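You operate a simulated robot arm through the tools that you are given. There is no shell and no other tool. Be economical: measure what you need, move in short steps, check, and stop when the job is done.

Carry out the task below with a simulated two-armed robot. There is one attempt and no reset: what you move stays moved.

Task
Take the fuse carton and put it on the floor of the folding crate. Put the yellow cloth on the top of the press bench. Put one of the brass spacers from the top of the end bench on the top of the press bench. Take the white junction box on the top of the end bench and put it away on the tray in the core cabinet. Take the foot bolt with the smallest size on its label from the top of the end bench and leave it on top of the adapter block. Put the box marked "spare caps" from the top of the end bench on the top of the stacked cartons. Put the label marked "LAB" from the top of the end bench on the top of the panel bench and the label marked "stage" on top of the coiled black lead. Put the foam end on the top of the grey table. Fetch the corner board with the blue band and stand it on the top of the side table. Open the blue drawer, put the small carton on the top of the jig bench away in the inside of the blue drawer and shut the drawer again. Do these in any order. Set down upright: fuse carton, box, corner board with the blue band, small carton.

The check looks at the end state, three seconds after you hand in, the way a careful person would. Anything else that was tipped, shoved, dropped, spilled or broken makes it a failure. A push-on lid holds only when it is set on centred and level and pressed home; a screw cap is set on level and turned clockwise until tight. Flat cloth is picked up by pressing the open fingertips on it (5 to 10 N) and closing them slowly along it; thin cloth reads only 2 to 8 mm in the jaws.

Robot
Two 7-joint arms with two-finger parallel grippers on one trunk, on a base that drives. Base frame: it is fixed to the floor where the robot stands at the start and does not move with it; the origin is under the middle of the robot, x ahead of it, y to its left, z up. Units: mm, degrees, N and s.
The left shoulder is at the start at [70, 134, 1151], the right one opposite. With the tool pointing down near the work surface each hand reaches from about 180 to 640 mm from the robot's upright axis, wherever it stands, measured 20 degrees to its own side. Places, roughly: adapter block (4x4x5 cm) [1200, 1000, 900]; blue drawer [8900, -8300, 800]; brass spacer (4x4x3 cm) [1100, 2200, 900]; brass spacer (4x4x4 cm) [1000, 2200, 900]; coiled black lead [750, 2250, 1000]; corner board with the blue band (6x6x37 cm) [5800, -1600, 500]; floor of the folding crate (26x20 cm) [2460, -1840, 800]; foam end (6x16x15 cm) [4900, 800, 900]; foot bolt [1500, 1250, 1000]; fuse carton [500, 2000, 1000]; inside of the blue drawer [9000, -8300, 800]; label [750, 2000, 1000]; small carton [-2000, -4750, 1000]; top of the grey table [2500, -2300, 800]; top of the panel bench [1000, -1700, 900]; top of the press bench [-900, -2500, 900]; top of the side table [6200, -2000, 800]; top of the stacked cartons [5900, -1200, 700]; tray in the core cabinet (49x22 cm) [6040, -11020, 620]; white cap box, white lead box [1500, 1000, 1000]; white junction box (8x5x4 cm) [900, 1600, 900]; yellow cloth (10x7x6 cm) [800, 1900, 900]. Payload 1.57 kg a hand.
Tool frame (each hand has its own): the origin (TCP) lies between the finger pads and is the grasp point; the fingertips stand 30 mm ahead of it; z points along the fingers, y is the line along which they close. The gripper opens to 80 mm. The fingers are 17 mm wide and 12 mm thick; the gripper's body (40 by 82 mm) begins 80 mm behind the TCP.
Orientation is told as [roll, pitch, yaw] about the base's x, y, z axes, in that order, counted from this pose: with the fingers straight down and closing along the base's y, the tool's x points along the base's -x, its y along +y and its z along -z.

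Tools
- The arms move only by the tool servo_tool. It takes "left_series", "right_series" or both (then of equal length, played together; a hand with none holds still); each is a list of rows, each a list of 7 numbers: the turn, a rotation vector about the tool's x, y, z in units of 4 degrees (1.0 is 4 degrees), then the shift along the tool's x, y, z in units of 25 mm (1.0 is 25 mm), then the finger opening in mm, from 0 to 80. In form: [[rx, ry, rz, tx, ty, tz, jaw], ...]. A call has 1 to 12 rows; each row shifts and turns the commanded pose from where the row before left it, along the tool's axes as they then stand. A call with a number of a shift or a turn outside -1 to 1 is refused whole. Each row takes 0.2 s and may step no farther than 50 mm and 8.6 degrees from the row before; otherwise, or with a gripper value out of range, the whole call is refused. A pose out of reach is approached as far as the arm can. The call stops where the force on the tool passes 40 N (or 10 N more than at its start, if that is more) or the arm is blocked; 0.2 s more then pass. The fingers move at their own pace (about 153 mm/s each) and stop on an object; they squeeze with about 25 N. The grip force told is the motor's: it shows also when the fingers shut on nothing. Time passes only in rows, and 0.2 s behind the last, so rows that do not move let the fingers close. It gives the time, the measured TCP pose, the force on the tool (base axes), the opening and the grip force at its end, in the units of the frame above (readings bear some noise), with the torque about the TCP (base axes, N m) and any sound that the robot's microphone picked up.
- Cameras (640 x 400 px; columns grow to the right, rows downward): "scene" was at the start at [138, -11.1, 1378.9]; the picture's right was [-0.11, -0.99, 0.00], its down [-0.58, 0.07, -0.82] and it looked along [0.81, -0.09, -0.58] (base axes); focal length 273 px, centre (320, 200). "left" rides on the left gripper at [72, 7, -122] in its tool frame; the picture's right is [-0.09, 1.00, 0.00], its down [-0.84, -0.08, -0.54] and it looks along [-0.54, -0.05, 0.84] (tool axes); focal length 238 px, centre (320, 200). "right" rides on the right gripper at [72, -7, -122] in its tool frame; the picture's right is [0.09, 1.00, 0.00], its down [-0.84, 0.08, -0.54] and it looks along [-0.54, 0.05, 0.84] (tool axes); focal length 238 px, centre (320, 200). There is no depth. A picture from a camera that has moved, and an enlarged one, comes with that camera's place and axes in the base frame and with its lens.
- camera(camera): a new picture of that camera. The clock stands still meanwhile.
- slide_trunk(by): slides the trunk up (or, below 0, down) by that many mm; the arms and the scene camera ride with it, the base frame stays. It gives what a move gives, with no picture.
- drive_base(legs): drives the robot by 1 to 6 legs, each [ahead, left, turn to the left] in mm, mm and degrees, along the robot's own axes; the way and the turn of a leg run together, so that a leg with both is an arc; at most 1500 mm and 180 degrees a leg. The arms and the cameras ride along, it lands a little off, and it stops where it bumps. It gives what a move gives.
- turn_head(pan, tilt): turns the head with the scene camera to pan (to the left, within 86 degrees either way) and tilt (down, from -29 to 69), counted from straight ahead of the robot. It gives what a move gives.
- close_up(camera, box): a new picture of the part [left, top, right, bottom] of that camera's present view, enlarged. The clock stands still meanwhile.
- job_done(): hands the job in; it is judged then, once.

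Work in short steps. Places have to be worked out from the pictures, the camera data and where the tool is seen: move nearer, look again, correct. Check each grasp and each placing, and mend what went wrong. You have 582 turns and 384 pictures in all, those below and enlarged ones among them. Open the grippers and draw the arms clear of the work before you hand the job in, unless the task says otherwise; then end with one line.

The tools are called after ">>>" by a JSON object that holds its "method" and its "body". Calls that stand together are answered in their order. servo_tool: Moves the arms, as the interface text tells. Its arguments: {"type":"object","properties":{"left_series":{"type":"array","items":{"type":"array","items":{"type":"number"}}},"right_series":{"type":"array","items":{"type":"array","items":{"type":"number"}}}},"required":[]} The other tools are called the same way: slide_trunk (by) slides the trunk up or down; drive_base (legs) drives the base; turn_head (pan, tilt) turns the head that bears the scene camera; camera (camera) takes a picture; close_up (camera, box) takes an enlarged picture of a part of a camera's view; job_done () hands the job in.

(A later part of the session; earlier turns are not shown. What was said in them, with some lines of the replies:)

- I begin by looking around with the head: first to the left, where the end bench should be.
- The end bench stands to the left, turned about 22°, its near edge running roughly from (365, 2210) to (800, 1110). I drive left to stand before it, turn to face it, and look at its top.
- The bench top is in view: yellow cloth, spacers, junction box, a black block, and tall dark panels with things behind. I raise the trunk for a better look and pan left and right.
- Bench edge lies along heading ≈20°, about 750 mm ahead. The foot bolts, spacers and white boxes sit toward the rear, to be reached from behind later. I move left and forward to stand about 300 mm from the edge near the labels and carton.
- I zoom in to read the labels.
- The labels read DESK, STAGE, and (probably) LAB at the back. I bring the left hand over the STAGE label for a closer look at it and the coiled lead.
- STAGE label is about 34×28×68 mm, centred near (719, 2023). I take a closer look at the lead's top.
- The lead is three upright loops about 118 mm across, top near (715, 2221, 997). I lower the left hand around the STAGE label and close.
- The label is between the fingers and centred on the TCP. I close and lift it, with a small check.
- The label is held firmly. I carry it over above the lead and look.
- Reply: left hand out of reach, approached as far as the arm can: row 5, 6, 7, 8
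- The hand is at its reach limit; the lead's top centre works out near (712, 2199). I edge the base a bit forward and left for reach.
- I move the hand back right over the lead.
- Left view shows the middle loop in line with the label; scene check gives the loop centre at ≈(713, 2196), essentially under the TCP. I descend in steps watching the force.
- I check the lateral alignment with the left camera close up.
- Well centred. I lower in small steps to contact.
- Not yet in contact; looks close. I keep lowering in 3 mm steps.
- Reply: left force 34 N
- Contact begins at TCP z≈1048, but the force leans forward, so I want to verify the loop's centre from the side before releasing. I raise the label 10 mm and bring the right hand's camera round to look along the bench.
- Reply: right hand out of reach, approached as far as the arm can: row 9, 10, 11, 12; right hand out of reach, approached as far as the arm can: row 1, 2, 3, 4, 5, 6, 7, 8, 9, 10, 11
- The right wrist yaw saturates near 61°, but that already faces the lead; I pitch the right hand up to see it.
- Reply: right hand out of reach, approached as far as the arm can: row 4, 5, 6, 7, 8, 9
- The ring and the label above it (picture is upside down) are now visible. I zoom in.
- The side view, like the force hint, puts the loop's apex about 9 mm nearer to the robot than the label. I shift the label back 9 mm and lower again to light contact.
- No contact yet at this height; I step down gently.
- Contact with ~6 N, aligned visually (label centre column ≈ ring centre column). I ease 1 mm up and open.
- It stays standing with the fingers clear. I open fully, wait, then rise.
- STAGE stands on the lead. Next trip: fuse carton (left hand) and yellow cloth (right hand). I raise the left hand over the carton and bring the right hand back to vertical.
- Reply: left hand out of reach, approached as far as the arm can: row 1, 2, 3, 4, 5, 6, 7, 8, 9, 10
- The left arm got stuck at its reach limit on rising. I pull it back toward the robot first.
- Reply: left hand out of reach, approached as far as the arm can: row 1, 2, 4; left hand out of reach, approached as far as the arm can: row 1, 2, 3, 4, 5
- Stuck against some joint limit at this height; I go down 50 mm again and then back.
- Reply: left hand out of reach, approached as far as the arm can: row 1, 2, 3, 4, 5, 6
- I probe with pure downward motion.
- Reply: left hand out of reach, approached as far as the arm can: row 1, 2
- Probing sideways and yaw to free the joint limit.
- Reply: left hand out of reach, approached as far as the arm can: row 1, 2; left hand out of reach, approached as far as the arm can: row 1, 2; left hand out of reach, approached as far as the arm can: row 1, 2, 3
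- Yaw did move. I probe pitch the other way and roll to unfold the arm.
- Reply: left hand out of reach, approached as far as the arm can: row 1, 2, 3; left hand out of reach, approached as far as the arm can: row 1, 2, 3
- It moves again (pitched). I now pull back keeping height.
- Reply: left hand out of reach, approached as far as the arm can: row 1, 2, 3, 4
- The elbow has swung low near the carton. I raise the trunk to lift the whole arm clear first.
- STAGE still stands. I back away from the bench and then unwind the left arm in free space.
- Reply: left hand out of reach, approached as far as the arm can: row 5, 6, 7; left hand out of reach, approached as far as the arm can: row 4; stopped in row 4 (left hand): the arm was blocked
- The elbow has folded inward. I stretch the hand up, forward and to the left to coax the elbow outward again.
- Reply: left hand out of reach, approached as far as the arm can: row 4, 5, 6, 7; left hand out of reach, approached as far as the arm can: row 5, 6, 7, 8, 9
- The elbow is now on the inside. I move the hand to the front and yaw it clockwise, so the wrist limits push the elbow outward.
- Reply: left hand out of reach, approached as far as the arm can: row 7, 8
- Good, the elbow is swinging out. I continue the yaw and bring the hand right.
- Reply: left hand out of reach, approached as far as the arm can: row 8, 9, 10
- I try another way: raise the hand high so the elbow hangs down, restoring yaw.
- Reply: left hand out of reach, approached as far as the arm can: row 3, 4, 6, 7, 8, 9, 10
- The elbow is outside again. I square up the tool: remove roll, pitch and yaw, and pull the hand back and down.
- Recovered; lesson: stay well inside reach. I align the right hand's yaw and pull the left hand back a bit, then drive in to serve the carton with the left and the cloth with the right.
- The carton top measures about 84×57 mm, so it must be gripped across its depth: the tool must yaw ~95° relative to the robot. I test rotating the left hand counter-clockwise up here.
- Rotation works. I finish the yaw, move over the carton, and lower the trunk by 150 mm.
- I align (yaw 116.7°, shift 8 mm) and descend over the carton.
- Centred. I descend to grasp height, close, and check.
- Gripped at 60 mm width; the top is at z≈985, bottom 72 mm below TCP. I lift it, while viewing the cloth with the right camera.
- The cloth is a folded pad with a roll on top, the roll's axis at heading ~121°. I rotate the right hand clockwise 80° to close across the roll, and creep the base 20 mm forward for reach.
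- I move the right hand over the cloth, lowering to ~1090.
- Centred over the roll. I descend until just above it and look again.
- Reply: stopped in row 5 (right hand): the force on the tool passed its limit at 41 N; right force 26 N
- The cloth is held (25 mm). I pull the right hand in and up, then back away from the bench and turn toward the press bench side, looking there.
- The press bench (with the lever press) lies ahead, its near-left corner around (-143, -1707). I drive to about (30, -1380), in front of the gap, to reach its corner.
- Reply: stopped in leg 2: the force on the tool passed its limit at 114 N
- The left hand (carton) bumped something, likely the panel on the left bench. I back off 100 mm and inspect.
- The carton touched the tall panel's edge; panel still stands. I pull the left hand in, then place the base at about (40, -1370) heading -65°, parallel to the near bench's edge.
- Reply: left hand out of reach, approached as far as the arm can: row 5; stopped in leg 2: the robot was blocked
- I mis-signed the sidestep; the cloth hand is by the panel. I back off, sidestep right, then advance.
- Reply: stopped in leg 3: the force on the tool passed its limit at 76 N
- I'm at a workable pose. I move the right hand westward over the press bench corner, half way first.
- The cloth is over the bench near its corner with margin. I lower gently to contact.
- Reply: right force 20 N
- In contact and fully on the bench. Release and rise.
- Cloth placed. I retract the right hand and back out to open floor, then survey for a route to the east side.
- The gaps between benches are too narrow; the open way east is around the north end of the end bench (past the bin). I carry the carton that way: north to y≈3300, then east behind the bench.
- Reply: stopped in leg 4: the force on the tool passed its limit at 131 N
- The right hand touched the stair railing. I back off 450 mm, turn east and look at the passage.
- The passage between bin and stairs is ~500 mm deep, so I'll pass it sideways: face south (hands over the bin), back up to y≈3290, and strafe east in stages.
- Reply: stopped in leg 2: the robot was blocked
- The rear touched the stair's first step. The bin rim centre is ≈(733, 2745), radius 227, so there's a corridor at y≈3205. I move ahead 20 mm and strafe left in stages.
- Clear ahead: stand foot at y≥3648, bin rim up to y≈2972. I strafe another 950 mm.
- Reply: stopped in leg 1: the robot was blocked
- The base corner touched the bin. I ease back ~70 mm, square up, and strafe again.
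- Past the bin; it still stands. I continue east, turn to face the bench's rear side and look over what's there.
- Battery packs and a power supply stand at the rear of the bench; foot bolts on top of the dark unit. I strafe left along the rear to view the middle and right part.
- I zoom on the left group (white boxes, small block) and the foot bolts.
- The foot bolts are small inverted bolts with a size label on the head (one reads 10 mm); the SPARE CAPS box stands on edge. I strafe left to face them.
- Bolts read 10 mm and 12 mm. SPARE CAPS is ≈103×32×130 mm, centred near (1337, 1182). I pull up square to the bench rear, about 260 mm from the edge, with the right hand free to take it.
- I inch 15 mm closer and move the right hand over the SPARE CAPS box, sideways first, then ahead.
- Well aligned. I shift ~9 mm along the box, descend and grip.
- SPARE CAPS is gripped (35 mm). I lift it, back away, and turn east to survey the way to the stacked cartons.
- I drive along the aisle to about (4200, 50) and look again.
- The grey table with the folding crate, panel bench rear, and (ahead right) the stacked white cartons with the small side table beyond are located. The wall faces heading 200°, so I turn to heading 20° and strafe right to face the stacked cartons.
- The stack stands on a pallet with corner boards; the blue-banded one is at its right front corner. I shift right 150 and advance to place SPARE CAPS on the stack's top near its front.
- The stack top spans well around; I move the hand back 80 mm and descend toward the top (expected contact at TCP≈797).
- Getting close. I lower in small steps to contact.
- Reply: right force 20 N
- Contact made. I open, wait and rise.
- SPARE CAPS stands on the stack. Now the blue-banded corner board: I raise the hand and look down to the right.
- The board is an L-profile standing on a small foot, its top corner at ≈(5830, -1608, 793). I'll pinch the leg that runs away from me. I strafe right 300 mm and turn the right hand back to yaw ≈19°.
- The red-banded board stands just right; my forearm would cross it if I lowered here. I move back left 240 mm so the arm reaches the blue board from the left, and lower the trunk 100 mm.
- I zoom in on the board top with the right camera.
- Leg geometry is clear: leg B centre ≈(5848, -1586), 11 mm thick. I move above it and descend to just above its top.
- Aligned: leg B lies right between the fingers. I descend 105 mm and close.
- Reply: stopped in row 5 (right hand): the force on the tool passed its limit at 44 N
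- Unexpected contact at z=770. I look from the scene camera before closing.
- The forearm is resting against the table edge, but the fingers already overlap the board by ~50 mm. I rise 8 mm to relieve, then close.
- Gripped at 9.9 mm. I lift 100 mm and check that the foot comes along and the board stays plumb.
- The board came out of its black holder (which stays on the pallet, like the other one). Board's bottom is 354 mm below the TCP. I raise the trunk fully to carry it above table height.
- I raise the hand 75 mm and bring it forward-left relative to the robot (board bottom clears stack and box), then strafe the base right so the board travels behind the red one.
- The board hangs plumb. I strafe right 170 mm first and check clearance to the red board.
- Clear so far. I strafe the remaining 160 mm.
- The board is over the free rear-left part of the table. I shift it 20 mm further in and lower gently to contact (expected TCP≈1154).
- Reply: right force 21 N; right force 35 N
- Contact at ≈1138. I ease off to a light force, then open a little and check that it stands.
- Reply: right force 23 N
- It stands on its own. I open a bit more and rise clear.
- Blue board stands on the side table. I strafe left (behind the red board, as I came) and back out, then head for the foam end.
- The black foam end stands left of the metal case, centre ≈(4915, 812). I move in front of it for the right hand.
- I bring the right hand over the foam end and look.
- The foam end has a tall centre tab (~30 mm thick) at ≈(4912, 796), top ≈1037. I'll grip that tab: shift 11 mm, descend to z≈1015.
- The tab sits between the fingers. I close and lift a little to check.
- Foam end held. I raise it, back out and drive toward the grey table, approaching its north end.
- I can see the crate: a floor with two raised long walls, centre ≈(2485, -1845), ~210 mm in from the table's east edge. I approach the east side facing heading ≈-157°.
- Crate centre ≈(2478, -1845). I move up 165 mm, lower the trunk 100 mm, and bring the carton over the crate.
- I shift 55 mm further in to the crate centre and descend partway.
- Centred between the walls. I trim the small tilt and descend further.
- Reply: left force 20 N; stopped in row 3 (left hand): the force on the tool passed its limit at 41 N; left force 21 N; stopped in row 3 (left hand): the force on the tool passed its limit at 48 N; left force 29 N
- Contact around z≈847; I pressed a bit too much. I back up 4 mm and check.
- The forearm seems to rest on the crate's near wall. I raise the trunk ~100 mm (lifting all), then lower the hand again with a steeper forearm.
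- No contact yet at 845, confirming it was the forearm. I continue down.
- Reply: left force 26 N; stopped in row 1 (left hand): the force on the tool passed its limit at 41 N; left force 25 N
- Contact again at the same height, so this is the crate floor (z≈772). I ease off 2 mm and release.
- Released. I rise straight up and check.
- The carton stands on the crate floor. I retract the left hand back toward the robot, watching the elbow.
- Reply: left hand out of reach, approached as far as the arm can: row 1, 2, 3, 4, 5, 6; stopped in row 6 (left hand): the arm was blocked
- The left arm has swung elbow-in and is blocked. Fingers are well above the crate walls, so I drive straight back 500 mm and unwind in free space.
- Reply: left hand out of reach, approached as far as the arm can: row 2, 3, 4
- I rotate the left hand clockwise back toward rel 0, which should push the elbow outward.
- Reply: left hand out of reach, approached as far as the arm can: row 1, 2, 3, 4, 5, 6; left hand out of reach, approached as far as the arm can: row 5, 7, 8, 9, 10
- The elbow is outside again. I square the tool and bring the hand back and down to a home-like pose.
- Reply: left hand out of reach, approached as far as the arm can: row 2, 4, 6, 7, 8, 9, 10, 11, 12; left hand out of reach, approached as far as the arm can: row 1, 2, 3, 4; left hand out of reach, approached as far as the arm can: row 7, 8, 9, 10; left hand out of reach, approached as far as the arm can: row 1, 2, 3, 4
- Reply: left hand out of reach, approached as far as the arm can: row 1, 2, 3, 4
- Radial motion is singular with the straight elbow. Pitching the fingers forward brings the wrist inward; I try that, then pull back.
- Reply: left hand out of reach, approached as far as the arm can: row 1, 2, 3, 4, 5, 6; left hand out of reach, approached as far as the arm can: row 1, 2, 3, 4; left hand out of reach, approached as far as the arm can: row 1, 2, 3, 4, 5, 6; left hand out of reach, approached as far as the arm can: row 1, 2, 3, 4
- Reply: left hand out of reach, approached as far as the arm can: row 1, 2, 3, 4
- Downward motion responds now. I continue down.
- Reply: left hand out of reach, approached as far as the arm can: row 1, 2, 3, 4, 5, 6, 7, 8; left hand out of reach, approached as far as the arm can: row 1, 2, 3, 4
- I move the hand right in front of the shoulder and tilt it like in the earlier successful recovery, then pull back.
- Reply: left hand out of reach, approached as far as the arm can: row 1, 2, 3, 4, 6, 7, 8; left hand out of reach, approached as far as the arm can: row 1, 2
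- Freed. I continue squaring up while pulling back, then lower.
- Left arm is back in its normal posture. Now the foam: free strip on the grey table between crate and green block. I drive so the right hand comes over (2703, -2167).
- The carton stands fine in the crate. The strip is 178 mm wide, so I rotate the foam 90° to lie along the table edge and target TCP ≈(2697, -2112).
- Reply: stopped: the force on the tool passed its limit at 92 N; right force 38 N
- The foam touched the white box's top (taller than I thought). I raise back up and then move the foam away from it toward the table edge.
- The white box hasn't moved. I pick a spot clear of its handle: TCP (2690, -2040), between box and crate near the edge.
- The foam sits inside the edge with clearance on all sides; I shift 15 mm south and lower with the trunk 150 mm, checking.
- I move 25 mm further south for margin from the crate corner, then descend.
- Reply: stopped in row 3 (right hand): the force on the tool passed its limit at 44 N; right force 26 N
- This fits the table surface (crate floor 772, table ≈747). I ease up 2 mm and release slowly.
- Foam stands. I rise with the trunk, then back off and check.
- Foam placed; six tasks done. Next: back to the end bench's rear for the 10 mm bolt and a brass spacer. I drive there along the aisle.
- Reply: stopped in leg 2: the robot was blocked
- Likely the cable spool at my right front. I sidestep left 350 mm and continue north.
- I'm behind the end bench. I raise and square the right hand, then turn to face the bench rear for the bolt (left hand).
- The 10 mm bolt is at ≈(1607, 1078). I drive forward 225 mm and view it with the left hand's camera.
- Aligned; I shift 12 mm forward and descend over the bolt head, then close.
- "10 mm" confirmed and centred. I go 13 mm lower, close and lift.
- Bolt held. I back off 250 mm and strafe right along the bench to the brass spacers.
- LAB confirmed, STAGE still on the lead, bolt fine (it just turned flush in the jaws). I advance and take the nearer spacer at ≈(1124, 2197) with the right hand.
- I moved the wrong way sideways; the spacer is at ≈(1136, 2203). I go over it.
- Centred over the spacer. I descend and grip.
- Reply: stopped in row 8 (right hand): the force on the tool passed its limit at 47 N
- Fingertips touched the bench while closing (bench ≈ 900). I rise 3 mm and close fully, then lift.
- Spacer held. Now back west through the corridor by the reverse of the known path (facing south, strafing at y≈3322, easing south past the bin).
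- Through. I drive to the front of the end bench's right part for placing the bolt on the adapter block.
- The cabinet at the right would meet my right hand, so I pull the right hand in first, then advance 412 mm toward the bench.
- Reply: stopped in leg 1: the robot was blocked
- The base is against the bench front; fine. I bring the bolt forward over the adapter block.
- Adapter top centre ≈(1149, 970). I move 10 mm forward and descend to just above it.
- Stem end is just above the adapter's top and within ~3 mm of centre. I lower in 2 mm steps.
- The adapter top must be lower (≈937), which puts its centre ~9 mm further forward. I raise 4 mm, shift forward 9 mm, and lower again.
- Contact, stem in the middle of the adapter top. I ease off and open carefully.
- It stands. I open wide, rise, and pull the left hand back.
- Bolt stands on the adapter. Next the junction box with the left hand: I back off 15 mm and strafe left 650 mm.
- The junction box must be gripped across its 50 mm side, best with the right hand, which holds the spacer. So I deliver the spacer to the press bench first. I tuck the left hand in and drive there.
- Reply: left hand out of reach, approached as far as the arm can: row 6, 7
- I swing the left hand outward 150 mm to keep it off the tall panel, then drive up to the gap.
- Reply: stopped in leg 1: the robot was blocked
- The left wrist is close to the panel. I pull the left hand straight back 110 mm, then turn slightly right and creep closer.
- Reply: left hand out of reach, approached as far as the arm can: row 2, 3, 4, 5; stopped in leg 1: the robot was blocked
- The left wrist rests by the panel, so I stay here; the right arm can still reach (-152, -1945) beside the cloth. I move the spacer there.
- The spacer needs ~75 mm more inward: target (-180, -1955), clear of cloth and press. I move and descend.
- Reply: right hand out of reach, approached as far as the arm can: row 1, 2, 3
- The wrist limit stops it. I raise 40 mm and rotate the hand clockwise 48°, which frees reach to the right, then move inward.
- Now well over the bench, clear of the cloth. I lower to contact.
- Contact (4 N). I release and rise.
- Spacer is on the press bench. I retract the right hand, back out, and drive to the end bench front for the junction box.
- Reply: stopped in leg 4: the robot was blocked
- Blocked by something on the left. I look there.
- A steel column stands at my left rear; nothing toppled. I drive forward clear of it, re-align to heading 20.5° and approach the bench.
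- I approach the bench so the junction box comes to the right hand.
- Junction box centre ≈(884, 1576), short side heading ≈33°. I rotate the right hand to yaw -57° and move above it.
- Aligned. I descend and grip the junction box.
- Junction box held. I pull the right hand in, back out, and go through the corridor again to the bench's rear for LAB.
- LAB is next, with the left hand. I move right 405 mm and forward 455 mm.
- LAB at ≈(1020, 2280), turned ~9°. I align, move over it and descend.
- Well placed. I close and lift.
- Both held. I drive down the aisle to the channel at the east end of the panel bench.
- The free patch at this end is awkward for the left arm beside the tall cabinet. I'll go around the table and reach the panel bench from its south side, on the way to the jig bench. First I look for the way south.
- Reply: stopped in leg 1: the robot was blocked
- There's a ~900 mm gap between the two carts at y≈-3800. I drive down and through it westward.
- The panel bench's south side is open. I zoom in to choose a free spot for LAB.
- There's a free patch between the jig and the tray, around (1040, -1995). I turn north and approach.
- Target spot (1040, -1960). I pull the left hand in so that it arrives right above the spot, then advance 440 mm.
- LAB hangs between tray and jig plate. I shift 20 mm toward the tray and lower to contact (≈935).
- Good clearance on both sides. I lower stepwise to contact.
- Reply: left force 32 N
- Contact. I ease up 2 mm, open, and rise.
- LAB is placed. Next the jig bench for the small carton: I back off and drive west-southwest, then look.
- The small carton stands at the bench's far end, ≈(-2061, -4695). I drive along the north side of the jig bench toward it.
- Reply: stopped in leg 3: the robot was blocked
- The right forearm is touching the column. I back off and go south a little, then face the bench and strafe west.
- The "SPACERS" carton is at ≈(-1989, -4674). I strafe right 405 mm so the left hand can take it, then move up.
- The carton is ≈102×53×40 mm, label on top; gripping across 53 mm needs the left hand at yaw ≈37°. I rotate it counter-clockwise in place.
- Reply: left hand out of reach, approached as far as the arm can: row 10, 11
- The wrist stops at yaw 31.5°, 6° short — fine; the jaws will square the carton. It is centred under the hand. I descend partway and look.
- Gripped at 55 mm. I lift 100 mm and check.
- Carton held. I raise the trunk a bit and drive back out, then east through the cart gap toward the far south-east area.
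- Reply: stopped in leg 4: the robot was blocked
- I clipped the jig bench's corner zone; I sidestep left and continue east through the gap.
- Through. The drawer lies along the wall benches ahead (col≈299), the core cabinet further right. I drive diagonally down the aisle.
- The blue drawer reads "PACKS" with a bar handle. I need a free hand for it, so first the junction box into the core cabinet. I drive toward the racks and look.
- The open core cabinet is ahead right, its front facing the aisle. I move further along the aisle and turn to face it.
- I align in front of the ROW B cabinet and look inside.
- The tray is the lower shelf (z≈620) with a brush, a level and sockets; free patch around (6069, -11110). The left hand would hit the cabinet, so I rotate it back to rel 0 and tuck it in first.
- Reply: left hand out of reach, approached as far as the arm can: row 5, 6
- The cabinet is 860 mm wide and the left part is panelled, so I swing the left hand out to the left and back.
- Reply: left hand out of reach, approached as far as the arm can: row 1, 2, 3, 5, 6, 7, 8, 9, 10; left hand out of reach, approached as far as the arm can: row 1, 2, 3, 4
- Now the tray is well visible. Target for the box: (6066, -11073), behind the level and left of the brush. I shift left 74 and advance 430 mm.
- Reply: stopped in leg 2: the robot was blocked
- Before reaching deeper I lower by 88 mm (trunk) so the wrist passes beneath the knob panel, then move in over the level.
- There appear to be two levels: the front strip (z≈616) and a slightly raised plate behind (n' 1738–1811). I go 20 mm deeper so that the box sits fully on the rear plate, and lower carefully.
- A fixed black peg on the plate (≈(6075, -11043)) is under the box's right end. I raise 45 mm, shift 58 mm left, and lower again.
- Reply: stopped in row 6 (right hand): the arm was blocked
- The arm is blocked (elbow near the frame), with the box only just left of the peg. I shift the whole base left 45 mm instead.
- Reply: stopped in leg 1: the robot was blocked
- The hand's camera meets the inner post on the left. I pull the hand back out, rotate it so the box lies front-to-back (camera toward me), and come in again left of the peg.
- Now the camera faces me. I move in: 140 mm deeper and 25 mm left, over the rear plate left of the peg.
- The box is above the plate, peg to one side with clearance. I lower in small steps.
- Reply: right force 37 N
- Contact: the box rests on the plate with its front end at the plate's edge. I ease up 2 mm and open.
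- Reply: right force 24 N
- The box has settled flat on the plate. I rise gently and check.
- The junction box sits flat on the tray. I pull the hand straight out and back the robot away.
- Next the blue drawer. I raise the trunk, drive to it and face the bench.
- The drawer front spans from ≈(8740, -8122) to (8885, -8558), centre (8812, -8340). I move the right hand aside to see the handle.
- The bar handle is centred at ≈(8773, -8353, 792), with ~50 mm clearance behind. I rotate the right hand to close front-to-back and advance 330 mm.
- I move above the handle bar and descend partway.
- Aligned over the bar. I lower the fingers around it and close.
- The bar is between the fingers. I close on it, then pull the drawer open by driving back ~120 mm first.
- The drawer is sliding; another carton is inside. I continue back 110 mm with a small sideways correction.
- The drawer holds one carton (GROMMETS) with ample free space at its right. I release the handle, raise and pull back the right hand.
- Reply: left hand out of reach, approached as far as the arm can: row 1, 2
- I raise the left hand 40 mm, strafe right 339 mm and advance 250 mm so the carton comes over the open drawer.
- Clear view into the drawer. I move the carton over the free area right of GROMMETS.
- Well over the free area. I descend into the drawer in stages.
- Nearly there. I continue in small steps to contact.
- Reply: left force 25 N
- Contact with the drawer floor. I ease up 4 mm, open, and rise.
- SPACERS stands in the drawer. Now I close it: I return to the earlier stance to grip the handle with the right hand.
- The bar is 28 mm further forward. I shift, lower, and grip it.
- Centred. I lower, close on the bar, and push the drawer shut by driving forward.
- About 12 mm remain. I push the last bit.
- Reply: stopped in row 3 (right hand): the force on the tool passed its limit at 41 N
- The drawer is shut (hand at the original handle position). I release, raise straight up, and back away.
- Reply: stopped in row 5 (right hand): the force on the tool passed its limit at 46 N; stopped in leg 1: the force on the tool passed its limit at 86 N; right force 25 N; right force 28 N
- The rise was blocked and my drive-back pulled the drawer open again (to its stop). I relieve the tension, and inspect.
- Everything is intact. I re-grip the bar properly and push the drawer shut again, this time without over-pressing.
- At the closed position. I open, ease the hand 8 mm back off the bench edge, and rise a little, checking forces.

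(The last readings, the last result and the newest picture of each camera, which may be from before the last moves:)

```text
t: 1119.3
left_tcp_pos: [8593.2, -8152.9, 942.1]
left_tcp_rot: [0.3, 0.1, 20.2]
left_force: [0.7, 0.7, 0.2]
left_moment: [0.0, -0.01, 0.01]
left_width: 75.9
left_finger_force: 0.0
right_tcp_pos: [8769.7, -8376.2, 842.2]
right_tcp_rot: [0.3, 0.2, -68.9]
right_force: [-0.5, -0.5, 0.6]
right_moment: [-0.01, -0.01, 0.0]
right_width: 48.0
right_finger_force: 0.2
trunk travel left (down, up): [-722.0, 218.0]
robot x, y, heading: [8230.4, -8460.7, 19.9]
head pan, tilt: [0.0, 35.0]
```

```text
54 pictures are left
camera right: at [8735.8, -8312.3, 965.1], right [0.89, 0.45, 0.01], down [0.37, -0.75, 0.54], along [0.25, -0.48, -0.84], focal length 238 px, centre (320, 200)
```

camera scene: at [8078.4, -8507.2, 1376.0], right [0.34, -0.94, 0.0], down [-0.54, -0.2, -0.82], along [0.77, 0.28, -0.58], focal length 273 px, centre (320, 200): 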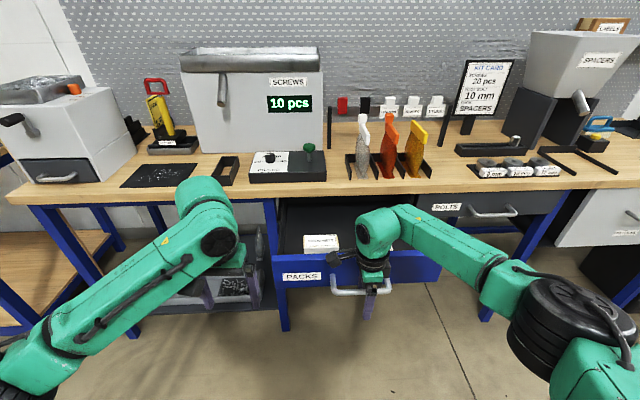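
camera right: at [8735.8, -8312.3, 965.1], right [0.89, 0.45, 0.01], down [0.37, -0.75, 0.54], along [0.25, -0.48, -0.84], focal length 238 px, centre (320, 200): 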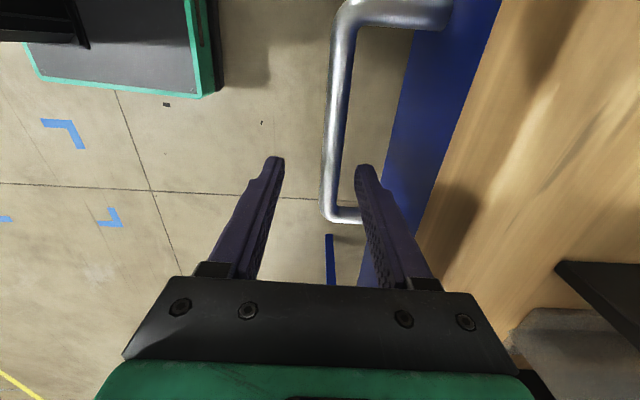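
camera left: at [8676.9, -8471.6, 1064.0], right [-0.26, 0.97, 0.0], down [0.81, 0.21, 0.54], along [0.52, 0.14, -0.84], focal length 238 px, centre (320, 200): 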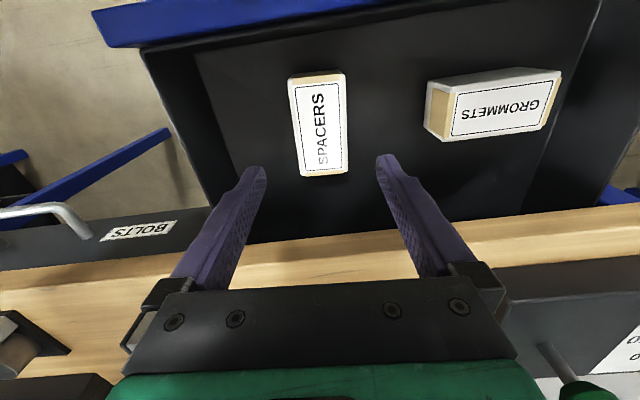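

Free, no forces. I rise clear above the handle and check once more before driving.

>>> {"method": "servo_tool", "body": {"right_series": [[0, 0, 0, 0, 0, -0.8, 48], [0, 0, 0, 0, 0, -1, 48], [0, 0, 0, 0, 0, -1, 48], [0, 0, 0, 0, 0, -1, 48], [0, 0, 0, 0, 0, -1, 48], [0, 0, 0, 0, 0, 0, 48]]}}

>>> {"method": "camera", "body": {"camera": "right"}}

```text
t: 1120.7
left_tcp_pos: [8594.2, -8154.1, 942.8]
left_tcp_rot: [0.3, 0.2, 20.2]
left_force: [-0.7, 0.2, -0.1]
left_moment: [-0.02, 0.0, 0.0]
left_width: 76.1
left_finger_force: 0.0
right_tcp_pos: [8768.2, -8376.5, 962.3]
right_tcp_rot: [0.3, 0.2, -68.8]
right_force: [-0.2, 1.2, -0.3]
right_moment: [0.02, 0.01, 0.02]
right_width: 48.1
right_finger_force: 0.1
trunk travel left (down, up): [-722.0, 218.0]
robot x, y, heading: [8227.9, -8459.6, 19.7]
head pan, tilt: [0.0, 35.0]
```

```text
53 pictures are left
camera right: at [8734.6, -8312.6, 1084.9], right [0.89, 0.45, 0.01], down [0.37, -0.75, 0.54], along [0.24, -0.48, -0.84], focal length 238 px, centre (320, 200)
```

right: 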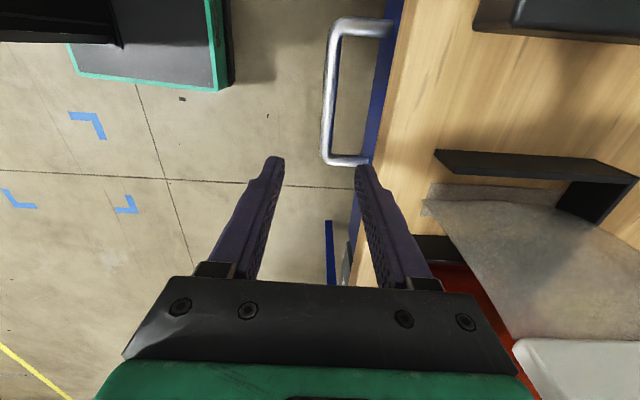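

The hand is well above the handle. I back away and verify the drawer is shut.

>>> {"method": "drive_base", "body": {"legs": [[-500, 0, 0]]}}

>>> {"method": "camera", "body": {"camera": "scene"}}

>>> {"method": "close_up", "body": {"camera": "scene", "box": [220, 150, 460, 290]}}

```text
t: 1123.7
left_tcp_pos: [8121.6, -8323.2, 942.0]
left_tcp_rot: [0.2, 0.1, 20.1]
left_force: [0.8, -0.2, -1.5]
left_moment: [0.01, -0.01, 0.01]
left_width: 75.8
left_finger_force: 0.0
right_tcp_pos: [8295.3, -8548.5, 961.0]
right_tcp_rot: [0.3, 0.2, -68.9]
right_force: [0.1, 0.6, -0.2]
right_moment: [0.05, 0.01, -0.01]
right_width: 48.0
right_finger_force: 0.0
trunk travel left (down, up): [-722.0, 218.0]
robot x, y, heading: [7750.6, -8630.7, 19.8]
head pan, tilt: [0.0, 35.0]
```

```text
52 pictures are left
camera scene: at [7887.6, -8584.7, 1376.4], right [0.34, -0.94, 0.0], down [-0.54, -0.19, -0.82], along [0.77, 0.28, -0.57], focal length 273 px, centre (320, 200)
```

scene: 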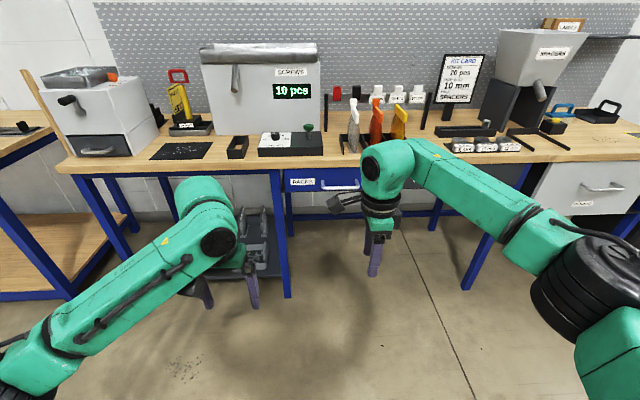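

```text
2.67 times, centred on (340, 220) of scene
camera zoom: at [7887.6, -8584.7, 1376.4], right [0.34, -0.94, 0.0], down [-0.54, -0.19, -0.82], along [0.77, 0.28, -0.57], focal length 728 px, centre (267, 147)
```

zoom: 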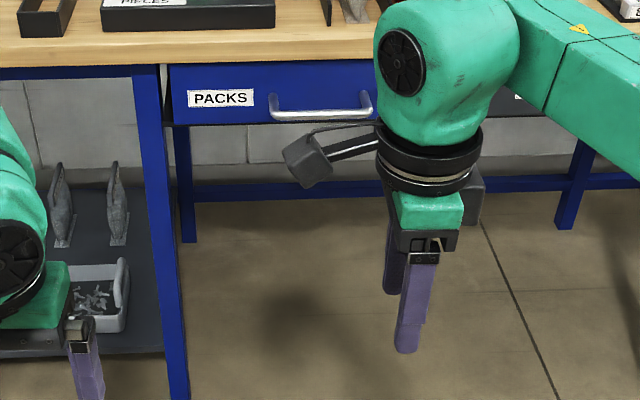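

The blue drawer is flush and shut, both grippers are open and clear, and all tasks have been carried out. I hand the job in.

>>> {"method": "job_done", "body": {}}

```text
The job is handed in.
```

I carried out all the listed tasks and handed the job in. On the way, the base or arms bumped the waste bin, cable spool, stair rail, jig bench and grey panel, and touched the white box on the grey table. All stayed standing as far as I could see; the bin or spool may have shifted slightly.
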